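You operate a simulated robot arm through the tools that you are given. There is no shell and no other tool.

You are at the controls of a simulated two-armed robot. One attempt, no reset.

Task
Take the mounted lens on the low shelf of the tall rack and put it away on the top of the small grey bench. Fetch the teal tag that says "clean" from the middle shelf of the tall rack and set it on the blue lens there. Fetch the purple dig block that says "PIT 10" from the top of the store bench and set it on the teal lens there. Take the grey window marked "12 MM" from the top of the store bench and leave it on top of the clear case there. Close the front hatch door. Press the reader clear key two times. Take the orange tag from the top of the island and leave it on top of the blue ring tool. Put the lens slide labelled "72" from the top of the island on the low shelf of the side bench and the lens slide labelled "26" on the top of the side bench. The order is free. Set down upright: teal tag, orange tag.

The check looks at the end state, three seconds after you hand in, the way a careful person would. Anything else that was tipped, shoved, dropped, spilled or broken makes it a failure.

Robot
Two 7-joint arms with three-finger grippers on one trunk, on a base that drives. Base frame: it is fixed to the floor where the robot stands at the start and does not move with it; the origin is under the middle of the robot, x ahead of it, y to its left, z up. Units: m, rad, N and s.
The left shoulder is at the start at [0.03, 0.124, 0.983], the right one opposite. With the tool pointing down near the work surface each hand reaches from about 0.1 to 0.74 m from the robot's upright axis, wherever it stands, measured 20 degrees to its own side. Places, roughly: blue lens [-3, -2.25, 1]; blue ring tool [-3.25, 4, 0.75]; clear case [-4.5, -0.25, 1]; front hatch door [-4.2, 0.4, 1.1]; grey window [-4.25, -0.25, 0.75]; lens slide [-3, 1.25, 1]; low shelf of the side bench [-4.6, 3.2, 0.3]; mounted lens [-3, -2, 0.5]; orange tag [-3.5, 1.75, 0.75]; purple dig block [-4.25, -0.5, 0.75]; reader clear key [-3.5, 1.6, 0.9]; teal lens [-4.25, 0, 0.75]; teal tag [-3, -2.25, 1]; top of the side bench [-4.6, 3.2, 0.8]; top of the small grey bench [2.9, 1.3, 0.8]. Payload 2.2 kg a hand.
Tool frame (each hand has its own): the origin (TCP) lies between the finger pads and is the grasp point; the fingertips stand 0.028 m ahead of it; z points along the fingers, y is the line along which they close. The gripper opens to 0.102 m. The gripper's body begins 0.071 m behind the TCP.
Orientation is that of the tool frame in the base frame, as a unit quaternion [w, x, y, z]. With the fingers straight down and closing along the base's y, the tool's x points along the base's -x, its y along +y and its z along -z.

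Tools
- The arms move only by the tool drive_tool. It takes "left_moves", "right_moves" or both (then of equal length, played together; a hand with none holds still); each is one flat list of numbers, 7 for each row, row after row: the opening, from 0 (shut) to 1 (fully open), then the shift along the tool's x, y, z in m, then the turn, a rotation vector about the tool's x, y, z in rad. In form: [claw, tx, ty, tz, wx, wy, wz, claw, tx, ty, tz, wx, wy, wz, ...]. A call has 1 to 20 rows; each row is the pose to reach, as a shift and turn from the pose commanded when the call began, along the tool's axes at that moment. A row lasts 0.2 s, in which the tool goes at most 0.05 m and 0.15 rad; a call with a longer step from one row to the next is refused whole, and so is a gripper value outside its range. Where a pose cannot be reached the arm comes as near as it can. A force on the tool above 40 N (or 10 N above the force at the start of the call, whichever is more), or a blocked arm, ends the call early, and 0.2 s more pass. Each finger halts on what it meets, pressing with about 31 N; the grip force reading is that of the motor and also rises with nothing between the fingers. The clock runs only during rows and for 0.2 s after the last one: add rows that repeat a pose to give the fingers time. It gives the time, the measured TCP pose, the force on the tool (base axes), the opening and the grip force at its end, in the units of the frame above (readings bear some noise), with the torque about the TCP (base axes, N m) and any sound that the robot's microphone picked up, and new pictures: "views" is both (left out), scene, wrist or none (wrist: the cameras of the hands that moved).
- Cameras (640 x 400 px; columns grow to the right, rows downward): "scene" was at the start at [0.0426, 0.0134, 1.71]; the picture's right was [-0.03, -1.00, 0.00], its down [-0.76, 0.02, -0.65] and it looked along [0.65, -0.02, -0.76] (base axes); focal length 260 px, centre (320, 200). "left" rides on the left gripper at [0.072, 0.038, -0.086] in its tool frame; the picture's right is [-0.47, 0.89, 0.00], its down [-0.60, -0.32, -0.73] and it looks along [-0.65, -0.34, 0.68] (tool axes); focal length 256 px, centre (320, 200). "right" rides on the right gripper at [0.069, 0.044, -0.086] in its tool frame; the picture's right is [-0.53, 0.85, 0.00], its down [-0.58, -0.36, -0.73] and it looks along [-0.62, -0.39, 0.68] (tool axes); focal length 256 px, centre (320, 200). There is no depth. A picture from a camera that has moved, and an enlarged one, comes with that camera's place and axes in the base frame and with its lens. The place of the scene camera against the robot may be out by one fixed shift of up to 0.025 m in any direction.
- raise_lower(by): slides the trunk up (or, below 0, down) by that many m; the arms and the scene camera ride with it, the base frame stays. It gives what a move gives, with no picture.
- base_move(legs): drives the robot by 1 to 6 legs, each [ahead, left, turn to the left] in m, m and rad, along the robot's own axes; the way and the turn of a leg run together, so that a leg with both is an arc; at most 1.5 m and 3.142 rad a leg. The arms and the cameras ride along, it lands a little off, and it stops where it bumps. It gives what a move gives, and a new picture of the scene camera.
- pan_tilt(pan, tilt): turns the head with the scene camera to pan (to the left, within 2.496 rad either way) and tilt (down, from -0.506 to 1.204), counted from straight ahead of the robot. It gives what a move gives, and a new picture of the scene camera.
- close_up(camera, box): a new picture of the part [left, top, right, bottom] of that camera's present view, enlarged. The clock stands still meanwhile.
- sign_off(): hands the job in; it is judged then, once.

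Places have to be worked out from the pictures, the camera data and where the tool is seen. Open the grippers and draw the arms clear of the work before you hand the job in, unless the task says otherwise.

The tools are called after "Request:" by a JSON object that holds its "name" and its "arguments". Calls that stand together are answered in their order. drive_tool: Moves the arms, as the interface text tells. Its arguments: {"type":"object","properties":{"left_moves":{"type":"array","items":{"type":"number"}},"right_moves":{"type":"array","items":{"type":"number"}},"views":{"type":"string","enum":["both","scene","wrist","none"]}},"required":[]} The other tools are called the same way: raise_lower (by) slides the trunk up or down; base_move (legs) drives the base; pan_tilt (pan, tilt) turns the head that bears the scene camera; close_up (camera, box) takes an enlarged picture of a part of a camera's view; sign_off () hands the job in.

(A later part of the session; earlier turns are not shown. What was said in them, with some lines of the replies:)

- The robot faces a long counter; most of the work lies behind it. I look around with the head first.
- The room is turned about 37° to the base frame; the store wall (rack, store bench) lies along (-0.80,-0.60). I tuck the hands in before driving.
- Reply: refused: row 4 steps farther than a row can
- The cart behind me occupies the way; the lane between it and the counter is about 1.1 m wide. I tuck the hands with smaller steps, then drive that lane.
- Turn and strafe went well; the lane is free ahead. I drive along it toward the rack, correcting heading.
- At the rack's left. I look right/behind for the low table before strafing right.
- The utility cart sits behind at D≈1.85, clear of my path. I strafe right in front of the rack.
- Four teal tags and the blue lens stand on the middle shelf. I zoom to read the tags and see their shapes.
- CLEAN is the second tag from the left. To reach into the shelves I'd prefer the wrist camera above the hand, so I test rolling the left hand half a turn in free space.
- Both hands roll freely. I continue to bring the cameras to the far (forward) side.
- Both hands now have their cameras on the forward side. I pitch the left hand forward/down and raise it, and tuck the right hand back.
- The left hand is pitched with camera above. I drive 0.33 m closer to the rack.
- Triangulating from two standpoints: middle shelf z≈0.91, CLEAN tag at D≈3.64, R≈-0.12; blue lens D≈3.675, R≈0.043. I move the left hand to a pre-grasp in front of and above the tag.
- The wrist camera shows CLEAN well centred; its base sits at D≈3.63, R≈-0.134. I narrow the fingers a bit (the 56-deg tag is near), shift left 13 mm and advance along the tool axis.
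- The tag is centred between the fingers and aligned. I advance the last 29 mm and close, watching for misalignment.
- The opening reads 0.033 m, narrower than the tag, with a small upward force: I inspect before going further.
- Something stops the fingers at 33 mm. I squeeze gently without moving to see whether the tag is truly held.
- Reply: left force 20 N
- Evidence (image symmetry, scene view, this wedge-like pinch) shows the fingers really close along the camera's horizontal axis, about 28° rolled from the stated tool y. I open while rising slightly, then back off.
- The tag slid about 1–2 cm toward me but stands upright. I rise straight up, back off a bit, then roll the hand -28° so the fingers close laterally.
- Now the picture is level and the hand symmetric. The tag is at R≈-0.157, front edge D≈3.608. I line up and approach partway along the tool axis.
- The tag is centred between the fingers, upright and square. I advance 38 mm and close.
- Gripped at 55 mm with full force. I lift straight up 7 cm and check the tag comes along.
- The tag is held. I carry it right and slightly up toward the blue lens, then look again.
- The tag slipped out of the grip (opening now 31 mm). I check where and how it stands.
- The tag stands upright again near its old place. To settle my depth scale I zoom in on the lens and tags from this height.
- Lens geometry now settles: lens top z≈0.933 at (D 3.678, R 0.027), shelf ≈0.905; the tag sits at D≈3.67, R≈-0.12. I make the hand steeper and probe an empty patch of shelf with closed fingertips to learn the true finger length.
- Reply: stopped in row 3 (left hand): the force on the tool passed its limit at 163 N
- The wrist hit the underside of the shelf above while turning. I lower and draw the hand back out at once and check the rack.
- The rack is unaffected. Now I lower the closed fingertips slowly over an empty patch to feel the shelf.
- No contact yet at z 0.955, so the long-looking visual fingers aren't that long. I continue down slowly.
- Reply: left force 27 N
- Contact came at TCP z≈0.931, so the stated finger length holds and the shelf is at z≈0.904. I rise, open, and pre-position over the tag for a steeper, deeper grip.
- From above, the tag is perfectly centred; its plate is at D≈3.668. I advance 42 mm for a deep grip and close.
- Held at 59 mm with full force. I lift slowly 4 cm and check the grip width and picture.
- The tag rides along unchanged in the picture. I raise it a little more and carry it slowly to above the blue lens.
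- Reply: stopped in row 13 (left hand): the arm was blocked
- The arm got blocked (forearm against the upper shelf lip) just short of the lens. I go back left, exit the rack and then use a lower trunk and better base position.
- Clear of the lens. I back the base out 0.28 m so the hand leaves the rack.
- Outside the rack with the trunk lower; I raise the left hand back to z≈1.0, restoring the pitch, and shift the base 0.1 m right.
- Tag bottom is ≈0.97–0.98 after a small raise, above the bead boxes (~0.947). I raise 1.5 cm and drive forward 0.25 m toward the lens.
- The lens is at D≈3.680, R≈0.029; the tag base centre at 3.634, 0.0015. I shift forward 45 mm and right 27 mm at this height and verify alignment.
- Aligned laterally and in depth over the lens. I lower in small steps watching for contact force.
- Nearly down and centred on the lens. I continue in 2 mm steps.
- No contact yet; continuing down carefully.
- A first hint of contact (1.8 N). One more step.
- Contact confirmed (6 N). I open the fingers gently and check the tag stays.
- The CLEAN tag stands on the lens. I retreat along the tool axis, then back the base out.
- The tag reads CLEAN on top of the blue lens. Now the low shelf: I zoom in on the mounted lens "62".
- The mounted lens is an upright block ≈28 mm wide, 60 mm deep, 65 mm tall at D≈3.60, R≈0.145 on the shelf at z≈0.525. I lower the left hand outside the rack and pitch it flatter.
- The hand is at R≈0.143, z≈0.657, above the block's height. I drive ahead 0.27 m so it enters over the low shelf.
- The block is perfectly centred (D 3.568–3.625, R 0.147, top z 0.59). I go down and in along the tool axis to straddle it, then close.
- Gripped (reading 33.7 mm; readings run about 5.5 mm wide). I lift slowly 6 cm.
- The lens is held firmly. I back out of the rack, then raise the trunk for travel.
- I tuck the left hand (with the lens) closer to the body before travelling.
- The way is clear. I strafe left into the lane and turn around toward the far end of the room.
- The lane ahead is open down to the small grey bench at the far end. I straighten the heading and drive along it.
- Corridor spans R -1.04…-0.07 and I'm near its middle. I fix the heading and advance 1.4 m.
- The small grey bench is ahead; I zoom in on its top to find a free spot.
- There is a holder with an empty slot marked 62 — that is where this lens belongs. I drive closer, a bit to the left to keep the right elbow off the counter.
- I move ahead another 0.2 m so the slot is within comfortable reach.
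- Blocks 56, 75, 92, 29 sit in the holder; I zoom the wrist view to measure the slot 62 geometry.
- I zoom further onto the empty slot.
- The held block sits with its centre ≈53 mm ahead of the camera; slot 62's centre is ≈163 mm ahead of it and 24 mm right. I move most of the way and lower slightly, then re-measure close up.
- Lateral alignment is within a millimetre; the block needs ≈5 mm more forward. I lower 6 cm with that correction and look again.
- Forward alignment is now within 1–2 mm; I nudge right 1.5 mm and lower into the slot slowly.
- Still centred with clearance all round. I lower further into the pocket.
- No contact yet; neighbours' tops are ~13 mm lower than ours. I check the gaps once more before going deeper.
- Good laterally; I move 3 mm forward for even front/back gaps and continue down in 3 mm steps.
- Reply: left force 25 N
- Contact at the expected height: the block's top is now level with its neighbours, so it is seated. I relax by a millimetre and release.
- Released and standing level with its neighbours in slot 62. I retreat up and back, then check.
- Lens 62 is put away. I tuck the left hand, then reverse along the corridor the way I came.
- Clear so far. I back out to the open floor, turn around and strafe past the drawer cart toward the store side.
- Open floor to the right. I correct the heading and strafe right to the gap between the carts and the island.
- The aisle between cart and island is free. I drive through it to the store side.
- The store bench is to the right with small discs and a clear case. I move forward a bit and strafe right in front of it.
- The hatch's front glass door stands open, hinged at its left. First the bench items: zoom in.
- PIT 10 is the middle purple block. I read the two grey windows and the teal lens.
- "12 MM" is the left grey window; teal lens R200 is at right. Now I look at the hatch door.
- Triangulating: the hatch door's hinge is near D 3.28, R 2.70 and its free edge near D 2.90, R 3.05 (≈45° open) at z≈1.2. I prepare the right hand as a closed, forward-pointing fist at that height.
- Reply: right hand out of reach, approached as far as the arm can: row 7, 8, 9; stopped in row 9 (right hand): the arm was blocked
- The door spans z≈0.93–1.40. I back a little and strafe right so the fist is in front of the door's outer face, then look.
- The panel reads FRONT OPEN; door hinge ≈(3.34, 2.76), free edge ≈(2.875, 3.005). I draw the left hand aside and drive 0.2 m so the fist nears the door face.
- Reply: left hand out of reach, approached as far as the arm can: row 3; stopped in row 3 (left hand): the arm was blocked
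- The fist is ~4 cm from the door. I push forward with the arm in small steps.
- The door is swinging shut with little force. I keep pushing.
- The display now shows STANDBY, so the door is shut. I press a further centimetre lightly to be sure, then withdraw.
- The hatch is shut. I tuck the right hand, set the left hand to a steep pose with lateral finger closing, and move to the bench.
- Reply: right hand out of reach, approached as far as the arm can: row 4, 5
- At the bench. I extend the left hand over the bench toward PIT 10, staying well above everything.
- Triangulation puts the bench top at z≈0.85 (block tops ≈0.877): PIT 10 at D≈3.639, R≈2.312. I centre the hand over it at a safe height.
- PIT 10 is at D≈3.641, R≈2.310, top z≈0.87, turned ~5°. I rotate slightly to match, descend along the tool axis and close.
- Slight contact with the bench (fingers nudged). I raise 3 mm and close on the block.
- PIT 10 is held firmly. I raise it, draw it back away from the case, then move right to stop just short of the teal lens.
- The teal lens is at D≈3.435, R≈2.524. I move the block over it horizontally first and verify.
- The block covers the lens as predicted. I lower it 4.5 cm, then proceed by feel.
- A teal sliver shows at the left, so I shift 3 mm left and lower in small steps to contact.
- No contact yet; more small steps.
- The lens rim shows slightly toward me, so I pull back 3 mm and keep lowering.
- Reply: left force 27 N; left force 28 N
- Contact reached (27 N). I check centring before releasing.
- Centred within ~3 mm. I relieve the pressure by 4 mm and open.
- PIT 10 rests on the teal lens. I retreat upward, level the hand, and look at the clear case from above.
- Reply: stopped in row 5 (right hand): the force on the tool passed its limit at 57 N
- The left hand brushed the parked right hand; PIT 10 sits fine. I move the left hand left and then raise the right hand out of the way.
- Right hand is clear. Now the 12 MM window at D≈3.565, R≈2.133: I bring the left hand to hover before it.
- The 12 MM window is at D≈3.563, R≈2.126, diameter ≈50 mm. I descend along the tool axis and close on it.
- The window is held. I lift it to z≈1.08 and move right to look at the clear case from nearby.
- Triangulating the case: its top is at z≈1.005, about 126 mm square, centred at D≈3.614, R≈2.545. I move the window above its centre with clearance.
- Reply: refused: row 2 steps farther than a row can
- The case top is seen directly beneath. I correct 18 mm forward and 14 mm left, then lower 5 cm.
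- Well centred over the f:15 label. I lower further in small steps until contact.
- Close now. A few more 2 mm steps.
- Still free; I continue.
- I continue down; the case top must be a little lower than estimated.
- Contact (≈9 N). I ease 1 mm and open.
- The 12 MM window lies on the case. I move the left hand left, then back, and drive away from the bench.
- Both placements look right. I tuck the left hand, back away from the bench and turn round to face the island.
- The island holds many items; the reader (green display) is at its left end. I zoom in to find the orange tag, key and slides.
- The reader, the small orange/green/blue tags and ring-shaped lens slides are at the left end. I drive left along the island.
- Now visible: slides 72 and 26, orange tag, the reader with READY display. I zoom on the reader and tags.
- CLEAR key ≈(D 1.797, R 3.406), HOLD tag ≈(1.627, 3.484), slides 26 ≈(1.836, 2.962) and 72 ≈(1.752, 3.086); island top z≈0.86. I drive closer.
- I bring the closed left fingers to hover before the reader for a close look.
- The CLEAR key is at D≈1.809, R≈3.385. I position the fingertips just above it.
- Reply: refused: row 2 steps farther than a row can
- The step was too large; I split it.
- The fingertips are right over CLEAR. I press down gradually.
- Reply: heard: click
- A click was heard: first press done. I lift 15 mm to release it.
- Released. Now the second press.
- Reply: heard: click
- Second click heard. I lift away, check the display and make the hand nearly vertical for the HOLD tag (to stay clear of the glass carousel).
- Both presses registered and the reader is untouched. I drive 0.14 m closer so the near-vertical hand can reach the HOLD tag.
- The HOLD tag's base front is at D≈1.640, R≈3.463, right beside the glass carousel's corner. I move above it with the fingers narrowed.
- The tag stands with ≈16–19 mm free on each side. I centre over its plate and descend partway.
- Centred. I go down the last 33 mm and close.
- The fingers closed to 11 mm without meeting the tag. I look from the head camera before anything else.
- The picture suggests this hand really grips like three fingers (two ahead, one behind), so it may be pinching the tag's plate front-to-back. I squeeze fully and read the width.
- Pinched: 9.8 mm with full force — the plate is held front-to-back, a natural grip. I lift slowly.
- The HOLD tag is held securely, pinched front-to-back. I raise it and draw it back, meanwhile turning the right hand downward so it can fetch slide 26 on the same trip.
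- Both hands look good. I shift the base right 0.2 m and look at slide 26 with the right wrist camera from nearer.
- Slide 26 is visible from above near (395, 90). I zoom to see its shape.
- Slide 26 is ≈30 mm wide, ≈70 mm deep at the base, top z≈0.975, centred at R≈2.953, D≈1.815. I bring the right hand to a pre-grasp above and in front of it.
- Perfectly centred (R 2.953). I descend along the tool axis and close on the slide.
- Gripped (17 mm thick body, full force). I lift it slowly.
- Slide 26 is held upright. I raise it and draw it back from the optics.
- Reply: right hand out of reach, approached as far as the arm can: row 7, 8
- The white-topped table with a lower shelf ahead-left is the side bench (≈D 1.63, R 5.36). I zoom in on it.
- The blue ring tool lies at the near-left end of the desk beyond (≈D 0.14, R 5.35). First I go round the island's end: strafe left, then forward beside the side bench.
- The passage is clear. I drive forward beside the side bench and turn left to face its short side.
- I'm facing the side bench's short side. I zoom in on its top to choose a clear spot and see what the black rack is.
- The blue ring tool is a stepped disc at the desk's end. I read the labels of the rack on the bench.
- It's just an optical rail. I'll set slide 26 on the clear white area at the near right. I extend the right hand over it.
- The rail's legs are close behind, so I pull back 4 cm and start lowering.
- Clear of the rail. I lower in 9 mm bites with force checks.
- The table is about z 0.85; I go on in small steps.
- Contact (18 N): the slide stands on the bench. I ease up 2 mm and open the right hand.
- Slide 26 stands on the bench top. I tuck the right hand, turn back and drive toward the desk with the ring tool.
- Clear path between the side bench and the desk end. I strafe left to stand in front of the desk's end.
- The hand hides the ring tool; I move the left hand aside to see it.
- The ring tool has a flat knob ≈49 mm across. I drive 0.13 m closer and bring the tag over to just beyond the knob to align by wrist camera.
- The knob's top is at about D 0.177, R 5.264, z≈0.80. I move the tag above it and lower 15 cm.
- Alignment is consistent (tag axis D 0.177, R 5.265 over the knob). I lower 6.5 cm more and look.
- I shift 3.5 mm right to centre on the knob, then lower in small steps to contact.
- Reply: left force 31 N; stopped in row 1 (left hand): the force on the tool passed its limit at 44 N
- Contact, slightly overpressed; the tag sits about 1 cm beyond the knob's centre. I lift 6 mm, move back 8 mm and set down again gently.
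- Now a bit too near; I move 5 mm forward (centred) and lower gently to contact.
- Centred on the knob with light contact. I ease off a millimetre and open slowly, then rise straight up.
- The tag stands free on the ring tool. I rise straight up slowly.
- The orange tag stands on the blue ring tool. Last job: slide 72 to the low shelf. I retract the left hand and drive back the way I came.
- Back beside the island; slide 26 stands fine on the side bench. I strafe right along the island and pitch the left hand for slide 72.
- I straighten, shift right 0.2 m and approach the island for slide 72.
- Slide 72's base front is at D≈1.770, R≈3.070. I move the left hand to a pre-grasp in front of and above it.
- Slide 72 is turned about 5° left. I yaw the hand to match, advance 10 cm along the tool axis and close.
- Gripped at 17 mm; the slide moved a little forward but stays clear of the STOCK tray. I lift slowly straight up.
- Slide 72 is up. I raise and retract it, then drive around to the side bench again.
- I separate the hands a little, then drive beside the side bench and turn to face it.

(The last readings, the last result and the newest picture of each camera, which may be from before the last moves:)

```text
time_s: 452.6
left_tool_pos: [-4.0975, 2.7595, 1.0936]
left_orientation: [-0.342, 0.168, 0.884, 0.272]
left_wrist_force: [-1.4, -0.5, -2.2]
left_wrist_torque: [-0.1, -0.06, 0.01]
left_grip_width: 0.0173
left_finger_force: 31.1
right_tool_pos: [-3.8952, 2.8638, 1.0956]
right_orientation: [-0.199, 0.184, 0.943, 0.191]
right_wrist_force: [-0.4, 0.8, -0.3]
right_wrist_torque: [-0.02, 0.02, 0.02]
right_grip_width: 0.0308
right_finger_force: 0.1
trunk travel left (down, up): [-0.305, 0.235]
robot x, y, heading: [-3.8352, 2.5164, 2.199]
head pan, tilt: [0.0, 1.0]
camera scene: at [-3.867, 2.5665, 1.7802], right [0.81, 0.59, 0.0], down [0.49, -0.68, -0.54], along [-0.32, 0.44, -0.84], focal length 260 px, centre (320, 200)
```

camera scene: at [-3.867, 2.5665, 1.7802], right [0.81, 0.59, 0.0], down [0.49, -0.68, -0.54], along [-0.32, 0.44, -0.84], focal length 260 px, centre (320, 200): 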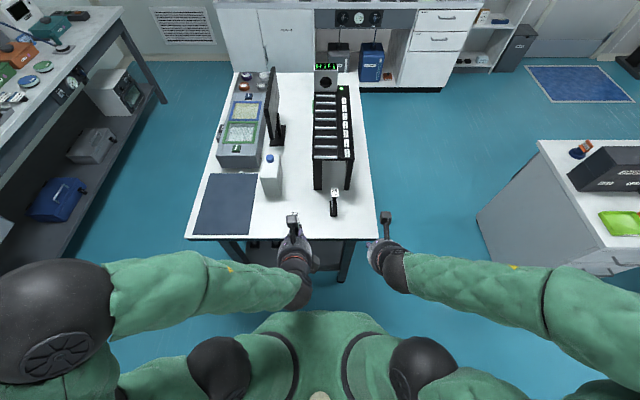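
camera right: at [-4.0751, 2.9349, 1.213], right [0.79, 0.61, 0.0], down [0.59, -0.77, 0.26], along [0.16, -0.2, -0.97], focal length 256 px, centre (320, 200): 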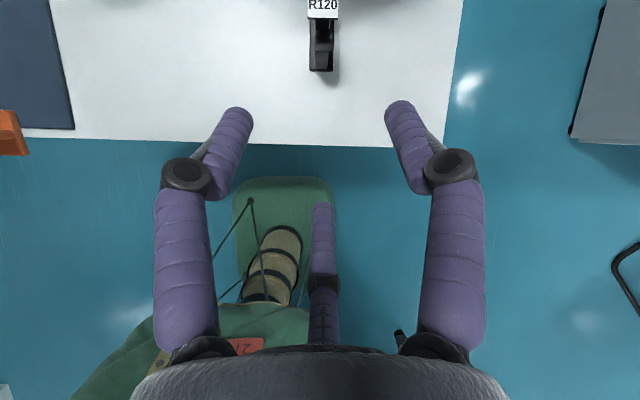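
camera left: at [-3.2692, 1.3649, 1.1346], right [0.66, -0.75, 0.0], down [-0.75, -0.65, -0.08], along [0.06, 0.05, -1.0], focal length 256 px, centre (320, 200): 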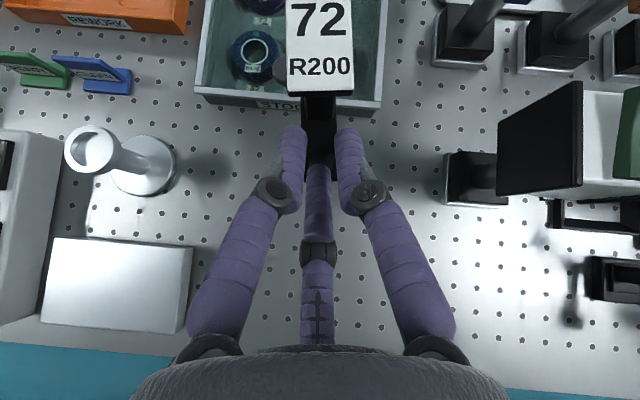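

Facing the bench. I back off 0.1 m, then lower the trunk fully to reach the low shelf.

Request:
{"name": "base_move", "arguments": {"legs": [[-0.12, 0, 0.02]]}}

Request:
{"name": "raise_lower", "arguments": {"by": -0.3}}

Request:
{"name": "pan_tilt", "arguments": {"pan": 0, "tilt": 0.6}}

Request:
{"name": "close_up", "arguments": {"camera": "scene", "box": [180, 160, 420, 320]}}

```text
time_s: 453.8
left_tool_pos: [-4.031, 2.658, 1.0945]
left_orientation: [-0.344, 0.159, 0.885, 0.27]
left_wrist_force: [0.7, -1.1, -1.6]
left_wrist_torque: [-0.07, -0.07, 0.01]
left_grip_width: 0.0171
left_finger_force: 31.3
right_tool_pos: [-3.8306, 2.7649, 1.0949]
right_orientation: [-0.202, 0.174, 0.945, 0.189]
right_wrist_force: [-0.3, -0.6, 0.4]
right_wrist_torque: [0.02, 0.06, 0.0]
right_grip_width: 0.0307
right_finger_force: 0.0
trunk travel left (down, up): [-0.305, 0.235]
robot x, y, heading: [-3.7652, 2.4228, 2.224]
head pan, tilt: [0.0, 1.0]
camera scene: at [-3.7948, 2.468, 1.7802], right [0.8, 0.61, 0.0], down [0.51, -0.67, -0.54], along [-0.33, 0.43, -0.84], focal length 260 px, centre (320, 200)
```

scene: 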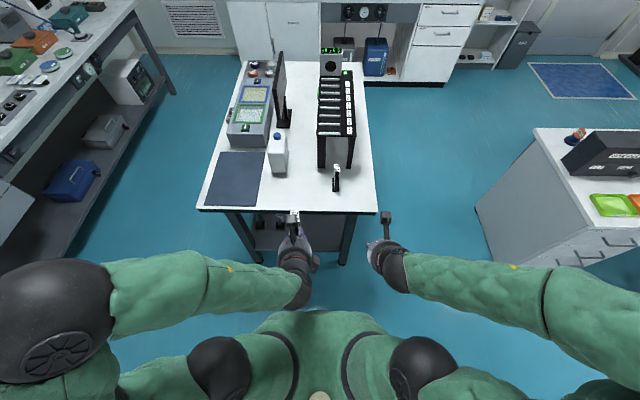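

```text
time_s: 456.8
left_tool_pos: [-4.0325, 2.6583, 0.7947]
left_orientation: [-0.345, 0.159, 0.885, 0.27]
left_wrist_force: [0.1, -0.9, -1.7]
left_wrist_torque: [-0.07, -0.07, 0.02]
left_grip_width: 0.0173
left_finger_force: 31.1
right_tool_pos: [-3.8296, 2.765, 0.7944]
right_orientation: [-0.201, 0.174, 0.945, 0.189]
right_wrist_force: [0.2, -0.7, -0.1]
right_wrist_torque: [0.03, 0.01, -0.02]
right_grip_width: 0.0311
right_finger_force: 0.0
trunk travel left (down, up): [-0.005, 0.535]
robot x, y, heading: [-3.7664, 2.4221, 2.214]
head pan, tilt: [0.0, 1.0]
```

```text
time_s: 457.7
left_tool_pos: [-4.0322, 2.6578, 0.795]
left_orientation: [-0.344, 0.159, 0.885, 0.269]
left_wrist_force: [0.1, -1.3, -1.8]
left_wrist_torque: [-0.07, -0.03, -0.01]
left_grip_width: 0.0176
left_finger_force: 31.5
right_tool_pos: [-3.8297, 2.7663, 0.7951]
right_orientation: [-0.201, 0.173, 0.946, 0.188]
right_wrist_force: [-0.9, 0.0, -0.3]
right_wrist_torque: [0.02, -0.02, 0.02]
right_grip_width: 0.0307
right_finger_force: 0.0
trunk travel left (down, up): [-0.005, 0.535]
robot x, y, heading: [-3.7686, 2.4239, 2.216]
head pan, tilt: [0.0, 0.6]
camera scene: at [-3.8073, 2.4844, 1.5121], right [0.8, 0.61, 0.0], down [0.34, -0.45, -0.82], along [-0.5, 0.66, -0.57], focal length 260 px, centre (320, 200)
```

scene: 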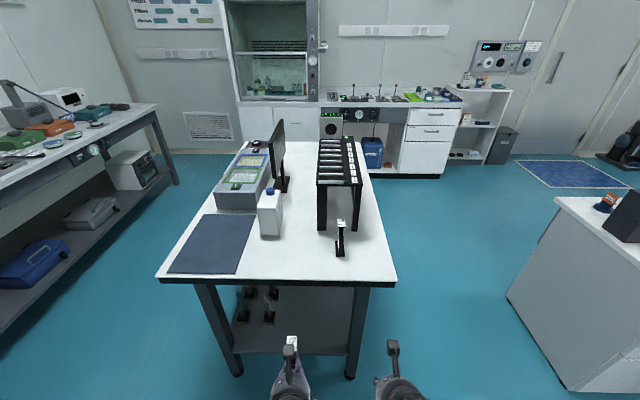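

```text
2.50 times, centred on (300, 240) of scene
camera zoom: at [-3.8073, 2.4844, 1.5121], right [0.8, 0.61, 0.0], down [0.34, -0.45, -0.82], along [-0.5, 0.66, -0.57], focal length 651 px, centre (370, 100)
```

zoom: 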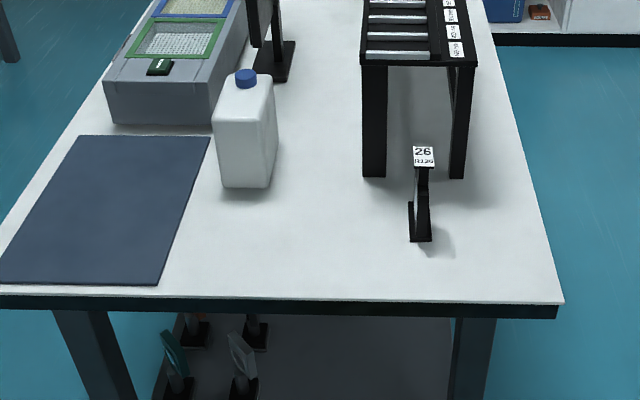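

The low shelf is free right of its posts (around D 1.5, R 5.0). I lower the slide outside the table, then a bit forward below top level.

Request:
{"name": "drive_tool", "arguments": {"left_moves": [0, -0.0324, -0.0059, 0.0248, 0, 0, 0, 0, -0.0648, -0.0118, 0.0496, 0, 0, 0, 0, -0.0973, -0.0177, 0.0743, 0, 0, 0, 0, -0.1297, -0.0236, 0.0991, 0, 0, 0, 0, -0.1621, -0.0295, 0.1239, 0, 0, 0, 0, -0.1723, -0.0236, 0.1645, 0, 0, 0, 0, -0.1825, -0.0177, 0.205, 0, 0, 0, 0, -0.1926, -0.0117, 0.2456, 0, 0, 0, 0, -0.2028, -0.0058, 0.2861, 0, 0, 0, 0, -0.213, 0.0001, 0.3267, 0, 0, 0, 0, -0.213, 0.0001, 0.3267, 0, 0, 0], "views": "both"}}

```text
time_s: 460.1
left_tool_pos: [-4.0515, 2.831, 0.4435]
left_orientation: [-0.345, 0.159, 0.885, 0.269]
left_wrist_force: [0.0, 0.4, -2.0]
left_wrist_torque: [-0.06, -0.06, -0.01]
left_grip_width: 0.0174
left_finger_force: 30.8
right_tool_pos: [-3.8308, 2.7653, 0.7939]
right_orientation: [-0.201, 0.174, 0.945, 0.189]
right_wrist_force: [0.0, -0.6, -0.4]
right_wrist_torque: [0.02, 0.01, 0.02]
right_grip_width: 0.0304
right_finger_force: 0.0
trunk travel left (down, up): [-0.005, 0.535]
robot x, y, heading: [-3.7682, 2.4257, 2.22]
head pan, tilt: [0.0, 0.6]
camera scene: at [-3.8075, 2.4848, 1.5122], right [0.8, 0.61, 0.0], down [0.34, -0.45, -0.82], along [-0.5, 0.66, -0.57], focal length 260 px, centre (320, 200)
camera left: at [-4.0392, 2.8175, 0.5618], right [0.74, 0.67, 0.0], down [0.67, -0.74, -0.08], along [-0.05, 0.06, -1.0], focal length 256 px, centre (320, 200)
```

scene: 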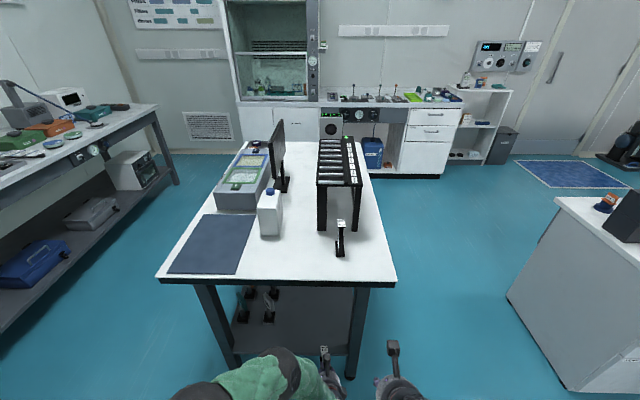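
left: 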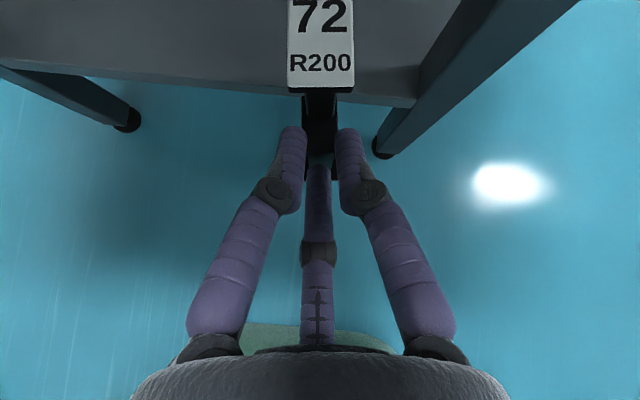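

The slide is just before the shelf edge, clear of the right leg. I move forward over the shelf 17 cm.

Request:
{"name": "drive_tool", "arguments": {"left_moves": [0, 0.0155, 0.0082, 0.0222, 0, 0, 0, 0, 0.031, 0.0165, 0.0445, 0, 0, 0, 0, 0.0465, 0.0247, 0.0667, 0, 0, 0, 0, 0.062, 0.0329, 0.089, 0, 0, 0, 0, 0.0775, 0.0412, 0.1112, 0, 0, 0, 0, 0.093, 0.0494, 0.1335, 0, 0, 0, 0, 0.093, 0.0494, 0.1335, 0, 0, 0], "views": "both"}}

```text
time_s: 461.7
left_tool_pos: [-4.1634, 2.9543, 0.445]
left_orientation: [-0.344, 0.158, 0.886, 0.268]
left_wrist_force: [0.0, -0.2, -2.1]
left_wrist_torque: [-0.09, -0.06, 0.03]
left_grip_width: 0.0171
left_finger_force: 30.8
right_tool_pos: [-3.8312, 2.7664, 0.7943]
right_orientation: [-0.201, 0.174, 0.945, 0.189]
right_wrist_force: [-0.7, -0.3, 0.3]
right_wrist_torque: [-0.01, 0.02, -0.01]
right_grip_width: 0.0303
right_finger_force: 0.0
trunk travel left (down, up): [-0.005, 0.535]
robot x, y, heading: [-3.7687, 2.4256, 2.22]
head pan, tilt: [0.0, 0.6]
camera scene: at [-3.8075, 2.4847, 1.5122], right [0.8, 0.61, 0.0], down [0.34, -0.45, -0.82], along [-0.5, 0.66, -0.57], focal length 260 px, centre (320, 200)
camera left: at [-4.1515, 2.9412, 0.5638], right [0.74, 0.67, 0.0], down [0.67, -0.74, -0.08], along [-0.05, 0.06, -1.0], focal length 256 px, centre (320, 200)
```

scene: 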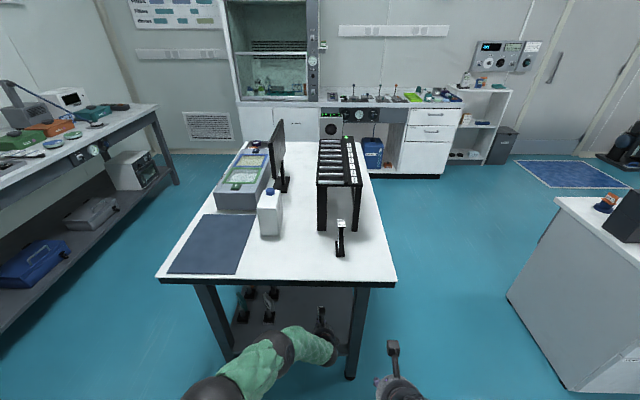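
left: 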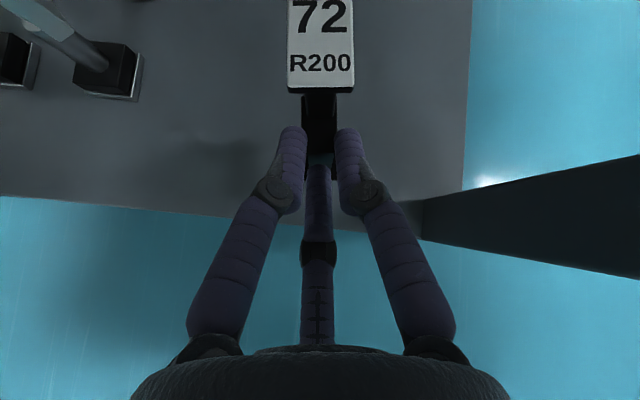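

The landing spot is well inside the shelf edges. I lower in steps with force checks.

Request:
{"name": "drive_tool", "arguments": {"left_moves": [0, -0.0069, -0.0037, 0.0062, 0, 0, 0, 0, -0.0139, -0.0074, 0.0124, 0, 0, 0, 0, -0.0208, -0.0111, 0.0186, 0, 0, 0], "views": "none"}}

Request:
{"name": "drive_tool", "arguments": {"left_moves": [0, -0.0028, -0.0015, 0.0025, 0, 0, 0, 0, -0.0055, -0.0029, 0.005, 0, 0, 0, 0, -0.0083, -0.0044, 0.0074, 0, 0, 0], "views": "none"}}

Request:
{"name": "drive_tool", "arguments": {"left_moves": [0, -0.0028, -0.0015, 0.0025, 0, 0, 0, 0, -0.0055, -0.0029, 0.005, 0, 0, 0, 0, -0.0083, -0.0044, 0.0074, 0, 0, 0], "views": "wrist"}}

```text
time_s: 462.5
left_tool_pos: [-4.1634, 2.9571, 0.4138]
left_orientation: [-0.344, 0.158, 0.886, 0.269]
left_wrist_force: [-0.9, -0.1, -1.5]
left_wrist_torque: [-0.15, -0.11, 0.03]
left_grip_width: 0.0174
left_finger_force: 31.5
right_tool_pos: [-3.8315, 2.7655, 0.7937]
right_orientation: [-0.201, 0.174, 0.945, 0.189]
right_wrist_force: [-0.1, -0.1, -0.4]
right_wrist_torque: [-0.02, -0.02, -0.02]
right_grip_width: 0.0306
right_finger_force: 0.1
trunk travel left (down, up): [-0.005, 0.535]
robot x, y, heading: [-3.767, 2.4234, 2.219]
head pan, tilt: [0.0, 0.6]
```

```text
time_s: 463.3
left_tool_pos: [-4.1649, 2.9566, 0.4031]
left_orientation: [-0.344, 0.159, 0.886, 0.269]
left_wrist_force: [-0.3, -0.2, -2.6]
left_wrist_torque: [-0.1, -0.07, -0.04]
left_grip_width: 0.0172
left_finger_force: 31.4
right_tool_pos: [-3.8295, 2.7658, 0.7943]
right_orientation: [-0.202, 0.174, 0.945, 0.189]
right_wrist_force: [0.1, -0.4, 0.9]
right_wrist_torque: [-0.01, 0.01, 0.03]
right_grip_width: 0.0306
right_finger_force: 0.0
trunk travel left (down, up): [-0.005, 0.535]
robot x, y, heading: [-3.7664, 2.422, 2.218]
head pan, tilt: [0.0, 0.6]
```

```text
time_s: 464.1
left_tool_pos: [-4.1647, 2.9567, 0.3898]
left_orientation: [-0.344, 0.159, 0.885, 0.27]
left_wrist_force: [-0.6, 0.3, -1.3]
left_wrist_torque: [-0.08, -0.08, -0.02]
left_grip_width: 0.0171
left_finger_force: 31.2
right_tool_pos: [-3.8306, 2.7652, 0.795]
right_orientation: [-0.202, 0.174, 0.945, 0.189]
right_wrist_force: [0.0, 0.1, -0.1]
right_wrist_torque: [0.0, -0.01, 0.01]
right_grip_width: 0.0306
right_finger_force: 0.0
trunk travel left (down, up): [-0.005, 0.535]
robot x, y, heading: [-3.7677, 2.42, 2.217]
head pan, tilt: [0.0, 0.6]
camera left: at [-4.1531, 2.9431, 0.5092], right [0.74, 0.67, 0.0], down [0.67, -0.74, -0.08], along [-0.05, 0.06, -1.0], focal length 256 px, centre (320, 200)
```

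left: 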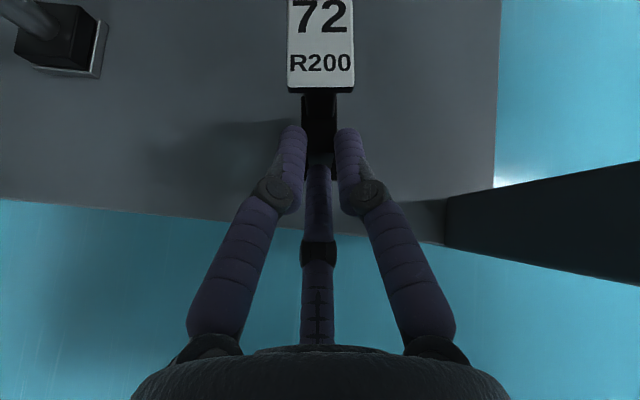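

The shelf is near z≈0.24 judging by parallax; I continue down stepwise.

Request:
{"name": "drive_tool", "arguments": {"left_moves": [0, -0.0055, -0.0029, 0.005, 0, 0, 0, 0, -0.0111, -0.0059, 0.0099, 0, 0, 0, 0, -0.0166, -0.0088, 0.0149, 0, 0, 0], "views": "none"}}

Request:
{"name": "drive_tool", "arguments": {"left_moves": [0, -0.0028, -0.0015, 0.0025, 0, 0, 0, 0, -0.0055, -0.0029, 0.005, 0, 0, 0, 0, -0.0083, -0.0044, 0.0074, 0, 0, 0], "views": "none"}}

Request:
{"name": "drive_tool", "arguments": {"left_moves": [0, -0.0021, -0.0011, 0.0019, 0, 0, 0, 0, -0.0042, -0.0022, 0.0037, 0, 0, 0], "views": "wrist"}}

```text
time_s: 464.9
left_tool_pos: [-4.1641, 2.9571, 0.3674]
left_orientation: [-0.344, 0.159, 0.885, 0.27]
left_wrist_force: [0.3, -0.3, -2.4]
left_wrist_torque: [-0.03, -0.07, 0.01]
left_grip_width: 0.0174
left_finger_force: 31.2
right_tool_pos: [-3.8309, 2.7665, 0.7943]
right_orientation: [-0.201, 0.174, 0.945, 0.189]
right_wrist_force: [-0.2, -0.3, -0.2]
right_wrist_torque: [0.0, 0.02, 0.05]
right_grip_width: 0.0304
right_finger_force: 0.0
trunk travel left (down, up): [-0.005, 0.535]
robot x, y, heading: [-3.7689, 2.4189, 2.214]
head pan, tilt: [0.0, 0.6]
```

```text
time_s: 465.7
left_tool_pos: [-4.166, 2.9576, 0.3552]
left_orientation: [-0.345, 0.159, 0.885, 0.27]
left_wrist_force: [-0.2, -0.6, 0.4]
left_wrist_torque: [0.05, -0.03, -0.02]
left_grip_width: 0.0172
left_finger_force: 30.7
right_tool_pos: [-3.8321, 2.7646, 0.7949]
right_orientation: [-0.201, 0.174, 0.945, 0.188]
right_wrist_force: [0.3, -0.5, -0.2]
right_wrist_torque: [0.02, 0.01, 0.04]
right_grip_width: 0.0305
right_finger_force: 0.0
trunk travel left (down, up): [-0.005, 0.535]
robot x, y, heading: [-3.7672, 2.4275, 2.222]
head pan, tilt: [0.0, 0.6]
```

```text
time_s: 466.3
left_tool_pos: [-4.1669, 2.9583, 0.3532]
left_orientation: [-0.348, 0.158, 0.883, 0.272]
left_wrist_force: [4.8, -5.5, 28.3]
left_wrist_torque: [0.55, 0.49, 0.0]
left_grip_width: 0.0175
left_finger_force: 31.3
right_tool_pos: [-3.8293, 2.7645, 0.7949]
right_orientation: [-0.202, 0.174, 0.945, 0.19]
right_wrist_force: [-0.5, -0.4, -0.2]
right_wrist_torque: [0.01, 0.01, -0.01]
right_grip_width: 0.0307
right_finger_force: 0.0
trunk travel left (down, up): [-0.005, 0.535]
robot x, y, heading: [-3.7642, 2.4221, 2.217]
head pan, tilt: [0.0, 0.6]
camera left: at [-4.1535, 2.9448, 0.4727], right [0.74, 0.67, 0.0], down [0.67, -0.74, -0.1], along [-0.06, 0.07, -1.0], focal length 256 px, centre (320, 200)
```

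left: 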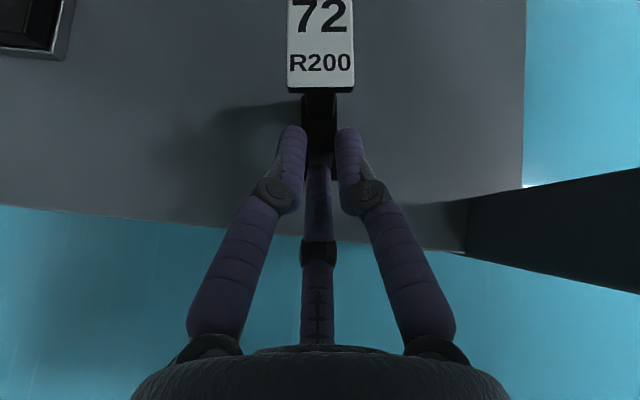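

Contact at shelf z≈0.27. I relieve ~5 mm of command and open the hand.

Request:
{"name": "drive_tool", "arguments": {"left_moves": [0, 0.0031, 0.0017, -0.0028, 0, 0, 0, 0, 0.0031, 0.0017, -0.0028, 0, 0, 0], "views": "none"}}

Request:
{"name": "drive_tool", "arguments": {"left_moves": [0.2, 0, 0, 0, 0, 0, 0, 0.28, 0, 0, 0, 0, 0, 0, 0.4, 0, 0, 0, 0, 0, 0, 0.55, 0, 0, 0, 0, 0, 0, 0.65, 0, 0, 0, 0, 0, 0, 0.65, 0, 0, 0, 0, 0, 0], "views": "wrist"}}

```text
time_s: 466.9
left_tool_pos: [-4.1663, 2.9579, 0.3539]
left_orientation: [-0.345, 0.159, 0.885, 0.271]
left_wrist_force: [-4.9, 4.2, 15.5]
left_wrist_torque: [0.77, 0.74, 0.08]
left_grip_width: 0.0174
left_finger_force: 31.0
right_tool_pos: [-3.8308, 2.7637, 0.7953]
right_orientation: [-0.202, 0.175, 0.945, 0.19]
right_wrist_force: [0.8, -0.6, -0.6]
right_wrist_torque: [0.01, 0.01, -0.01]
right_grip_width: 0.0304
right_finger_force: 0.0
trunk travel left (down, up): [-0.005, 0.535]
robot x, y, heading: [-3.766, 2.4234, 2.217]
head pan, tilt: [0.0, 0.6]
```

```text
time_s: 468.3
left_tool_pos: [-4.1638, 2.9576, 0.3515]
left_orientation: [-0.344, 0.158, 0.886, 0.269]
left_wrist_force: [0.6, 0.4, -0.4]
left_wrist_torque: [-0.02, 0.0, 0.0]
left_grip_width: 0.0664
left_finger_force: 0.1
right_tool_pos: [-3.83, 2.766, 0.7942]
right_orientation: [-0.201, 0.174, 0.945, 0.189]
right_wrist_force: [0.6, 0.7, -0.4]
right_wrist_torque: [-0.01, -0.01, -0.02]
right_grip_width: 0.0306
right_finger_force: 0.0
trunk travel left (down, up): [-0.005, 0.535]
robot x, y, heading: [-3.7683, 2.4219, 2.221]
head pan, tilt: [0.0, 0.6]
camera left: at [-4.1519, 2.9435, 0.4707], right [0.74, 0.67, 0.0], down [0.67, -0.74, -0.08], along [-0.05, 0.06, -1.0], focal length 256 px, centre (320, 200)
```

left: 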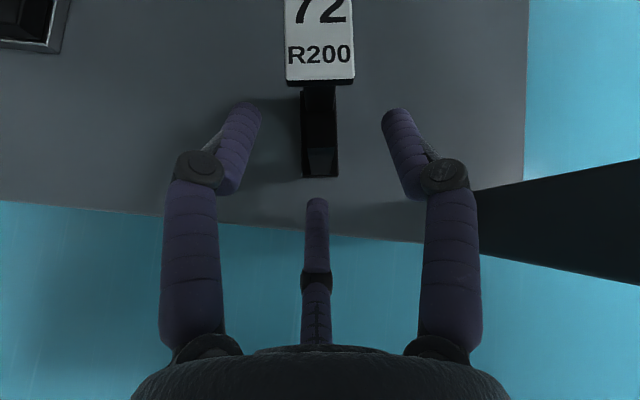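

Slide 72 stands on the low shelf. I withdraw the hand along the tool axis and out from under the table.

Request:
{"name": "drive_tool", "arguments": {"left_moves": [0.65, 0, 0, -0.03, 0, 0, 0, 0.65, 0, 0, -0.06, 0, 0, 0, 0.65, 0, 0, -0.09, 0, 0, 0, 0.65, -0.0155, -0.0082, -0.1122, 0, 0, 0, 0.65, -0.031, -0.0165, -0.1345, 0, 0, 0, 0.65, -0.0465, -0.0247, -0.1567, 0, 0, 0, 0.65, -0.062, -0.0329, -0.179, 0, 0, 0], "views": "both"}}

Request:
{"name": "close_up", "arguments": {"camera": "scene", "box": [200, 250, 400, 380]}}

```text
time_s: 469.9
left_tool_pos: [-4.0429, 2.8196, 0.4084]
left_orientation: [-0.344, 0.158, 0.885, 0.27]
left_wrist_force: [-0.3, 0.5, -0.2]
left_wrist_torque: [-0.02, -0.03, 0.01]
left_grip_width: 0.0666
left_finger_force: 0.1
right_tool_pos: [-3.8301, 2.7664, 0.7945]
right_orientation: [-0.201, 0.174, 0.945, 0.189]
right_wrist_force: [0.4, 0.6, 0.5]
right_wrist_torque: [0.0, -0.01, 0.0]
right_grip_width: 0.0308
right_finger_force: 0.1
trunk travel left (down, up): [-0.005, 0.535]
robot x, y, heading: [-3.7648, 2.4225, 2.222]
head pan, tilt: [0.0, 0.6]
camera scene: at [-3.8072, 2.4844, 1.5122], right [0.8, 0.61, 0.0], down [0.34, -0.45, -0.83], along [-0.5, 0.66, -0.56], focal length 260 px, centre (320, 200)
camera left: at [-4.0316, 2.8056, 0.526], right [0.74, 0.67, 0.0], down [0.67, -0.74, -0.08], along [-0.05, 0.06, -1.0], focal length 256 px, centre (320, 200)
```

scene: 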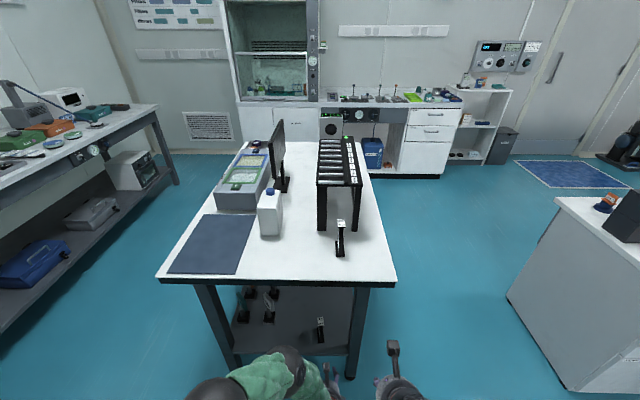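
left: 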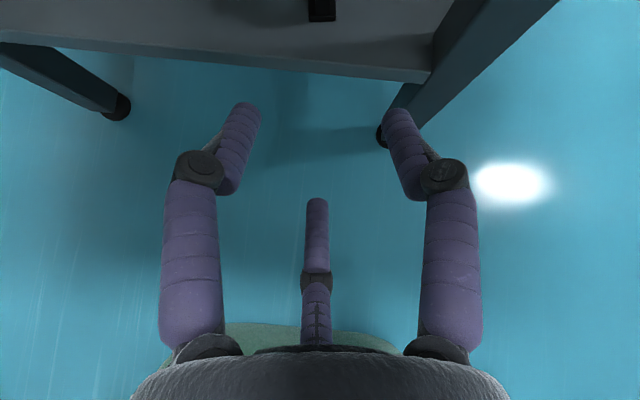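

```text
3.08 times, centred on (300, 315) of scene
camera zoom: at [-3.8072, 2.4844, 1.5122], right [0.8, 0.61, 0.0], down [0.34, -0.45, -0.83], along [-0.5, 0.66, -0.56], focal length 801 px, centre (382, -154)
```

zoom: 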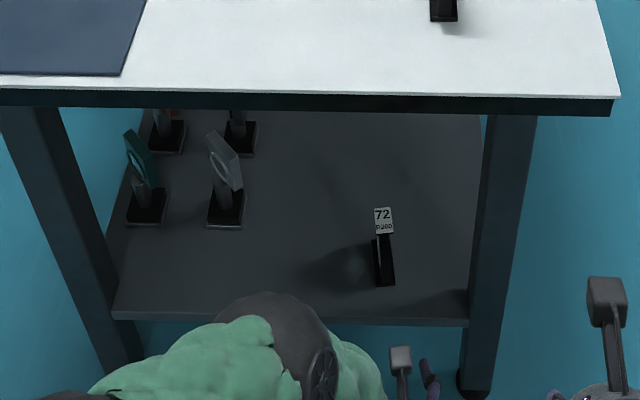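

Slide 72 stands on the low shelf and 26 on the top. I back away, open both grippers and take a final look.

Request:
{"name": "base_move", "arguments": {"legs": [[-0.35, 0, 0]]}}

Request:
{"name": "drive_tool", "arguments": {"left_moves": [1, 0.02, 0.011, -0.02, 0, 0, 0, 1, 0.04, 0.022, -0.04, 0, 0, 0, 1, 0.06, 0.032, -0.055, 0, 0, 0, 1, 0.06, 0.032, -0.055, 0, 0, 0], "right_moves": [0.5, 0, 0, 0, 0, 0, 0, 1, 0, 0, 0, 0, 0, 0, 1, 0, 0, 0, 0, 0, 0, 1, 0, 0, 0, 0, 0, 0], "views": "scene"}}

Request:
{"name": "close_up", "arguments": {"camera": "scene", "box": [180, 120, 480, 320]}}

```text
time_s: 472.1
left_tool_pos: [-3.8322, 2.5403, 0.4068]
left_orientation: [-0.343, 0.158, 0.886, 0.27]
left_wrist_force: [0.5, 0.8, -0.5]
left_wrist_torque: [-0.01, 0.0, 0.02]
left_grip_width: 0.0663
left_finger_force: 0.1
right_tool_pos: [-3.6194, 2.4876, 0.7948]
right_orientation: [-0.201, 0.173, 0.945, 0.189]
right_wrist_force: [-1.6, -0.3, -0.1]
right_wrist_torque: [0.03, 0.01, 0.0]
right_grip_width: 0.0307
right_finger_force: 0.0
trunk travel left (down, up): [-0.005, 0.535]
robot x, y, heading: [-3.5567, 2.1455, 2.222]
head pan, tilt: [0.0, 0.6]
camera scene: at [-3.5949, 2.2057, 1.5122], right [0.79, 0.61, 0.0], down [0.34, -0.45, -0.83], along [-0.5, 0.66, -0.56], focal length 260 px, centre (320, 200)
```

scene: 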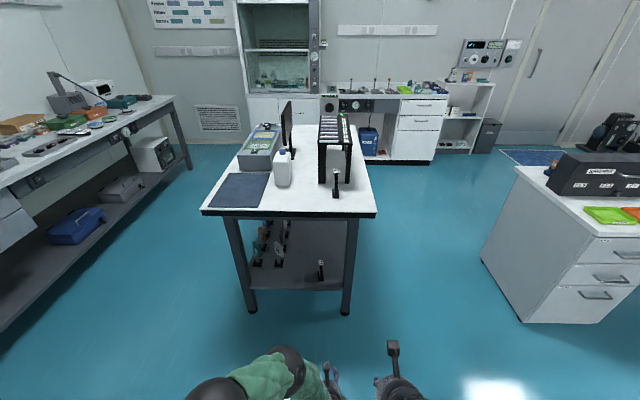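

```text
time_s: 473.1
left_tool_pos: [-3.8313, 2.5394, 0.4953]
left_orientation: [-0.345, 0.158, 0.886, 0.268]
left_wrist_force: [-0.2, -0.4, 0.2]
left_wrist_torque: [-0.01, 0.02, 0.02]
left_grip_width: 0.1019
left_finger_force: 0.0
right_tool_pos: [-3.6189, 2.4882, 0.7938]
right_orientation: [-0.201, 0.173, 0.946, 0.189]
right_wrist_force: [-0.1, 0.7, -0.9]
right_wrist_torque: [-0.01, 0.02, -0.03]
right_grip_width: 0.1019
right_finger_force: 0.1
trunk travel left (down, up): [-0.005, 0.535]
robot x, y, heading: [-3.5531, 2.1442, 2.22]
head pan, tilt: [0.0, 0.6]
camera scene: at [-3.595, 2.2057, 1.5121], right [0.79, 0.61, 0.0], down [0.34, -0.45, -0.83], along [-0.5, 0.66, -0.56], focal length 260 px, centre (320, 200)
```

scene: 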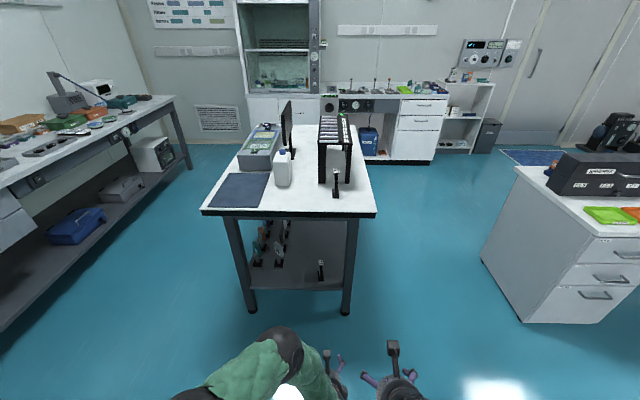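

```text
2.00 times, centred on (330, 220) of scene
camera zoom: at [-3.595, 2.2057, 1.5121], right [0.79, 0.61, 0.0], down [0.34, -0.45, -0.83], along [-0.5, 0.66, -0.56], focal length 521 px, centre (300, 160)
```

zoom: 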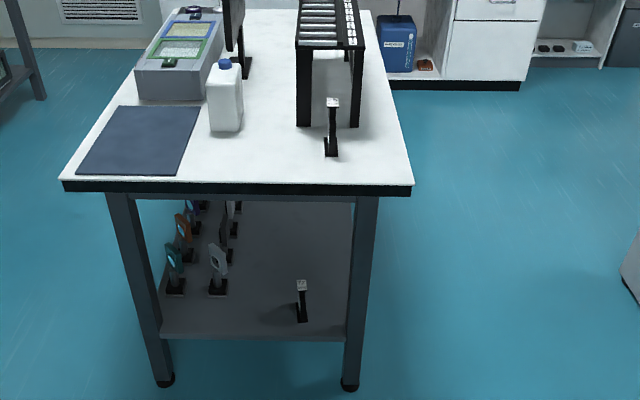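

All jobs are done: lens 62 is in its slot, CLEAN is on the blue lens and PIT 10 on the teal lens. The 12 MM window is on the case, the hatch is shut and CLEAR was pressed twice. HOLD is on the ring tool, slide 26 is on the side bench top and slide 72 on its low shelf. The grippers are open and the arms are clear, so I hand in.

Request:
{"name": "sign_off", "arguments": {}}

```text
The job is handed in.
```

I handed in the job with every listed item done. The last pictures I took of each spot showed things in place, but I did not drive back to recheck the rack or the store bench afterwards.

| Item | Where it is now |
|---|---|
| Mounted lens "62" | In the empty slot marked 62 of the holder on the small grey bench, level with its neighbours |
| Teal "CLEAN" tag | Upright on the blue lens, middle shelf of the tall rack |
| Purple "PIT 10" block | On the teal lens, about 3 mm off centre |
| Grey "12 MM" window | On top of the clear case |
| Front hatch door | Closed; its display changed from FRONT OPEN to STANDBY |
| Reader clear key | Pressed twice, with a click heard each time; the display still read READY |
| Orange "HOLD" tag | Upright on the knob of the blue ring tool |
| Lens slide "26" | Standing on the top of the side bench |
| Lens slide "72" | Standing on the low shelf of the side bench |

- **CLEAN tag:** my first grip pushed it 2–3 cm along the shelf, and the second slipped and dropped it back. It stayed upright both times, and I saw no other tag move.
- **Bumps:** the left arm struck or pressed against the underside of a rack shelf twice. In the pictures I could see nothing shifted on the shelf above.
- **Arm contact:** the two hands touched once at the store bench, without disturbing anything.

Both grippers are open and the arms are drawn clear of the work.
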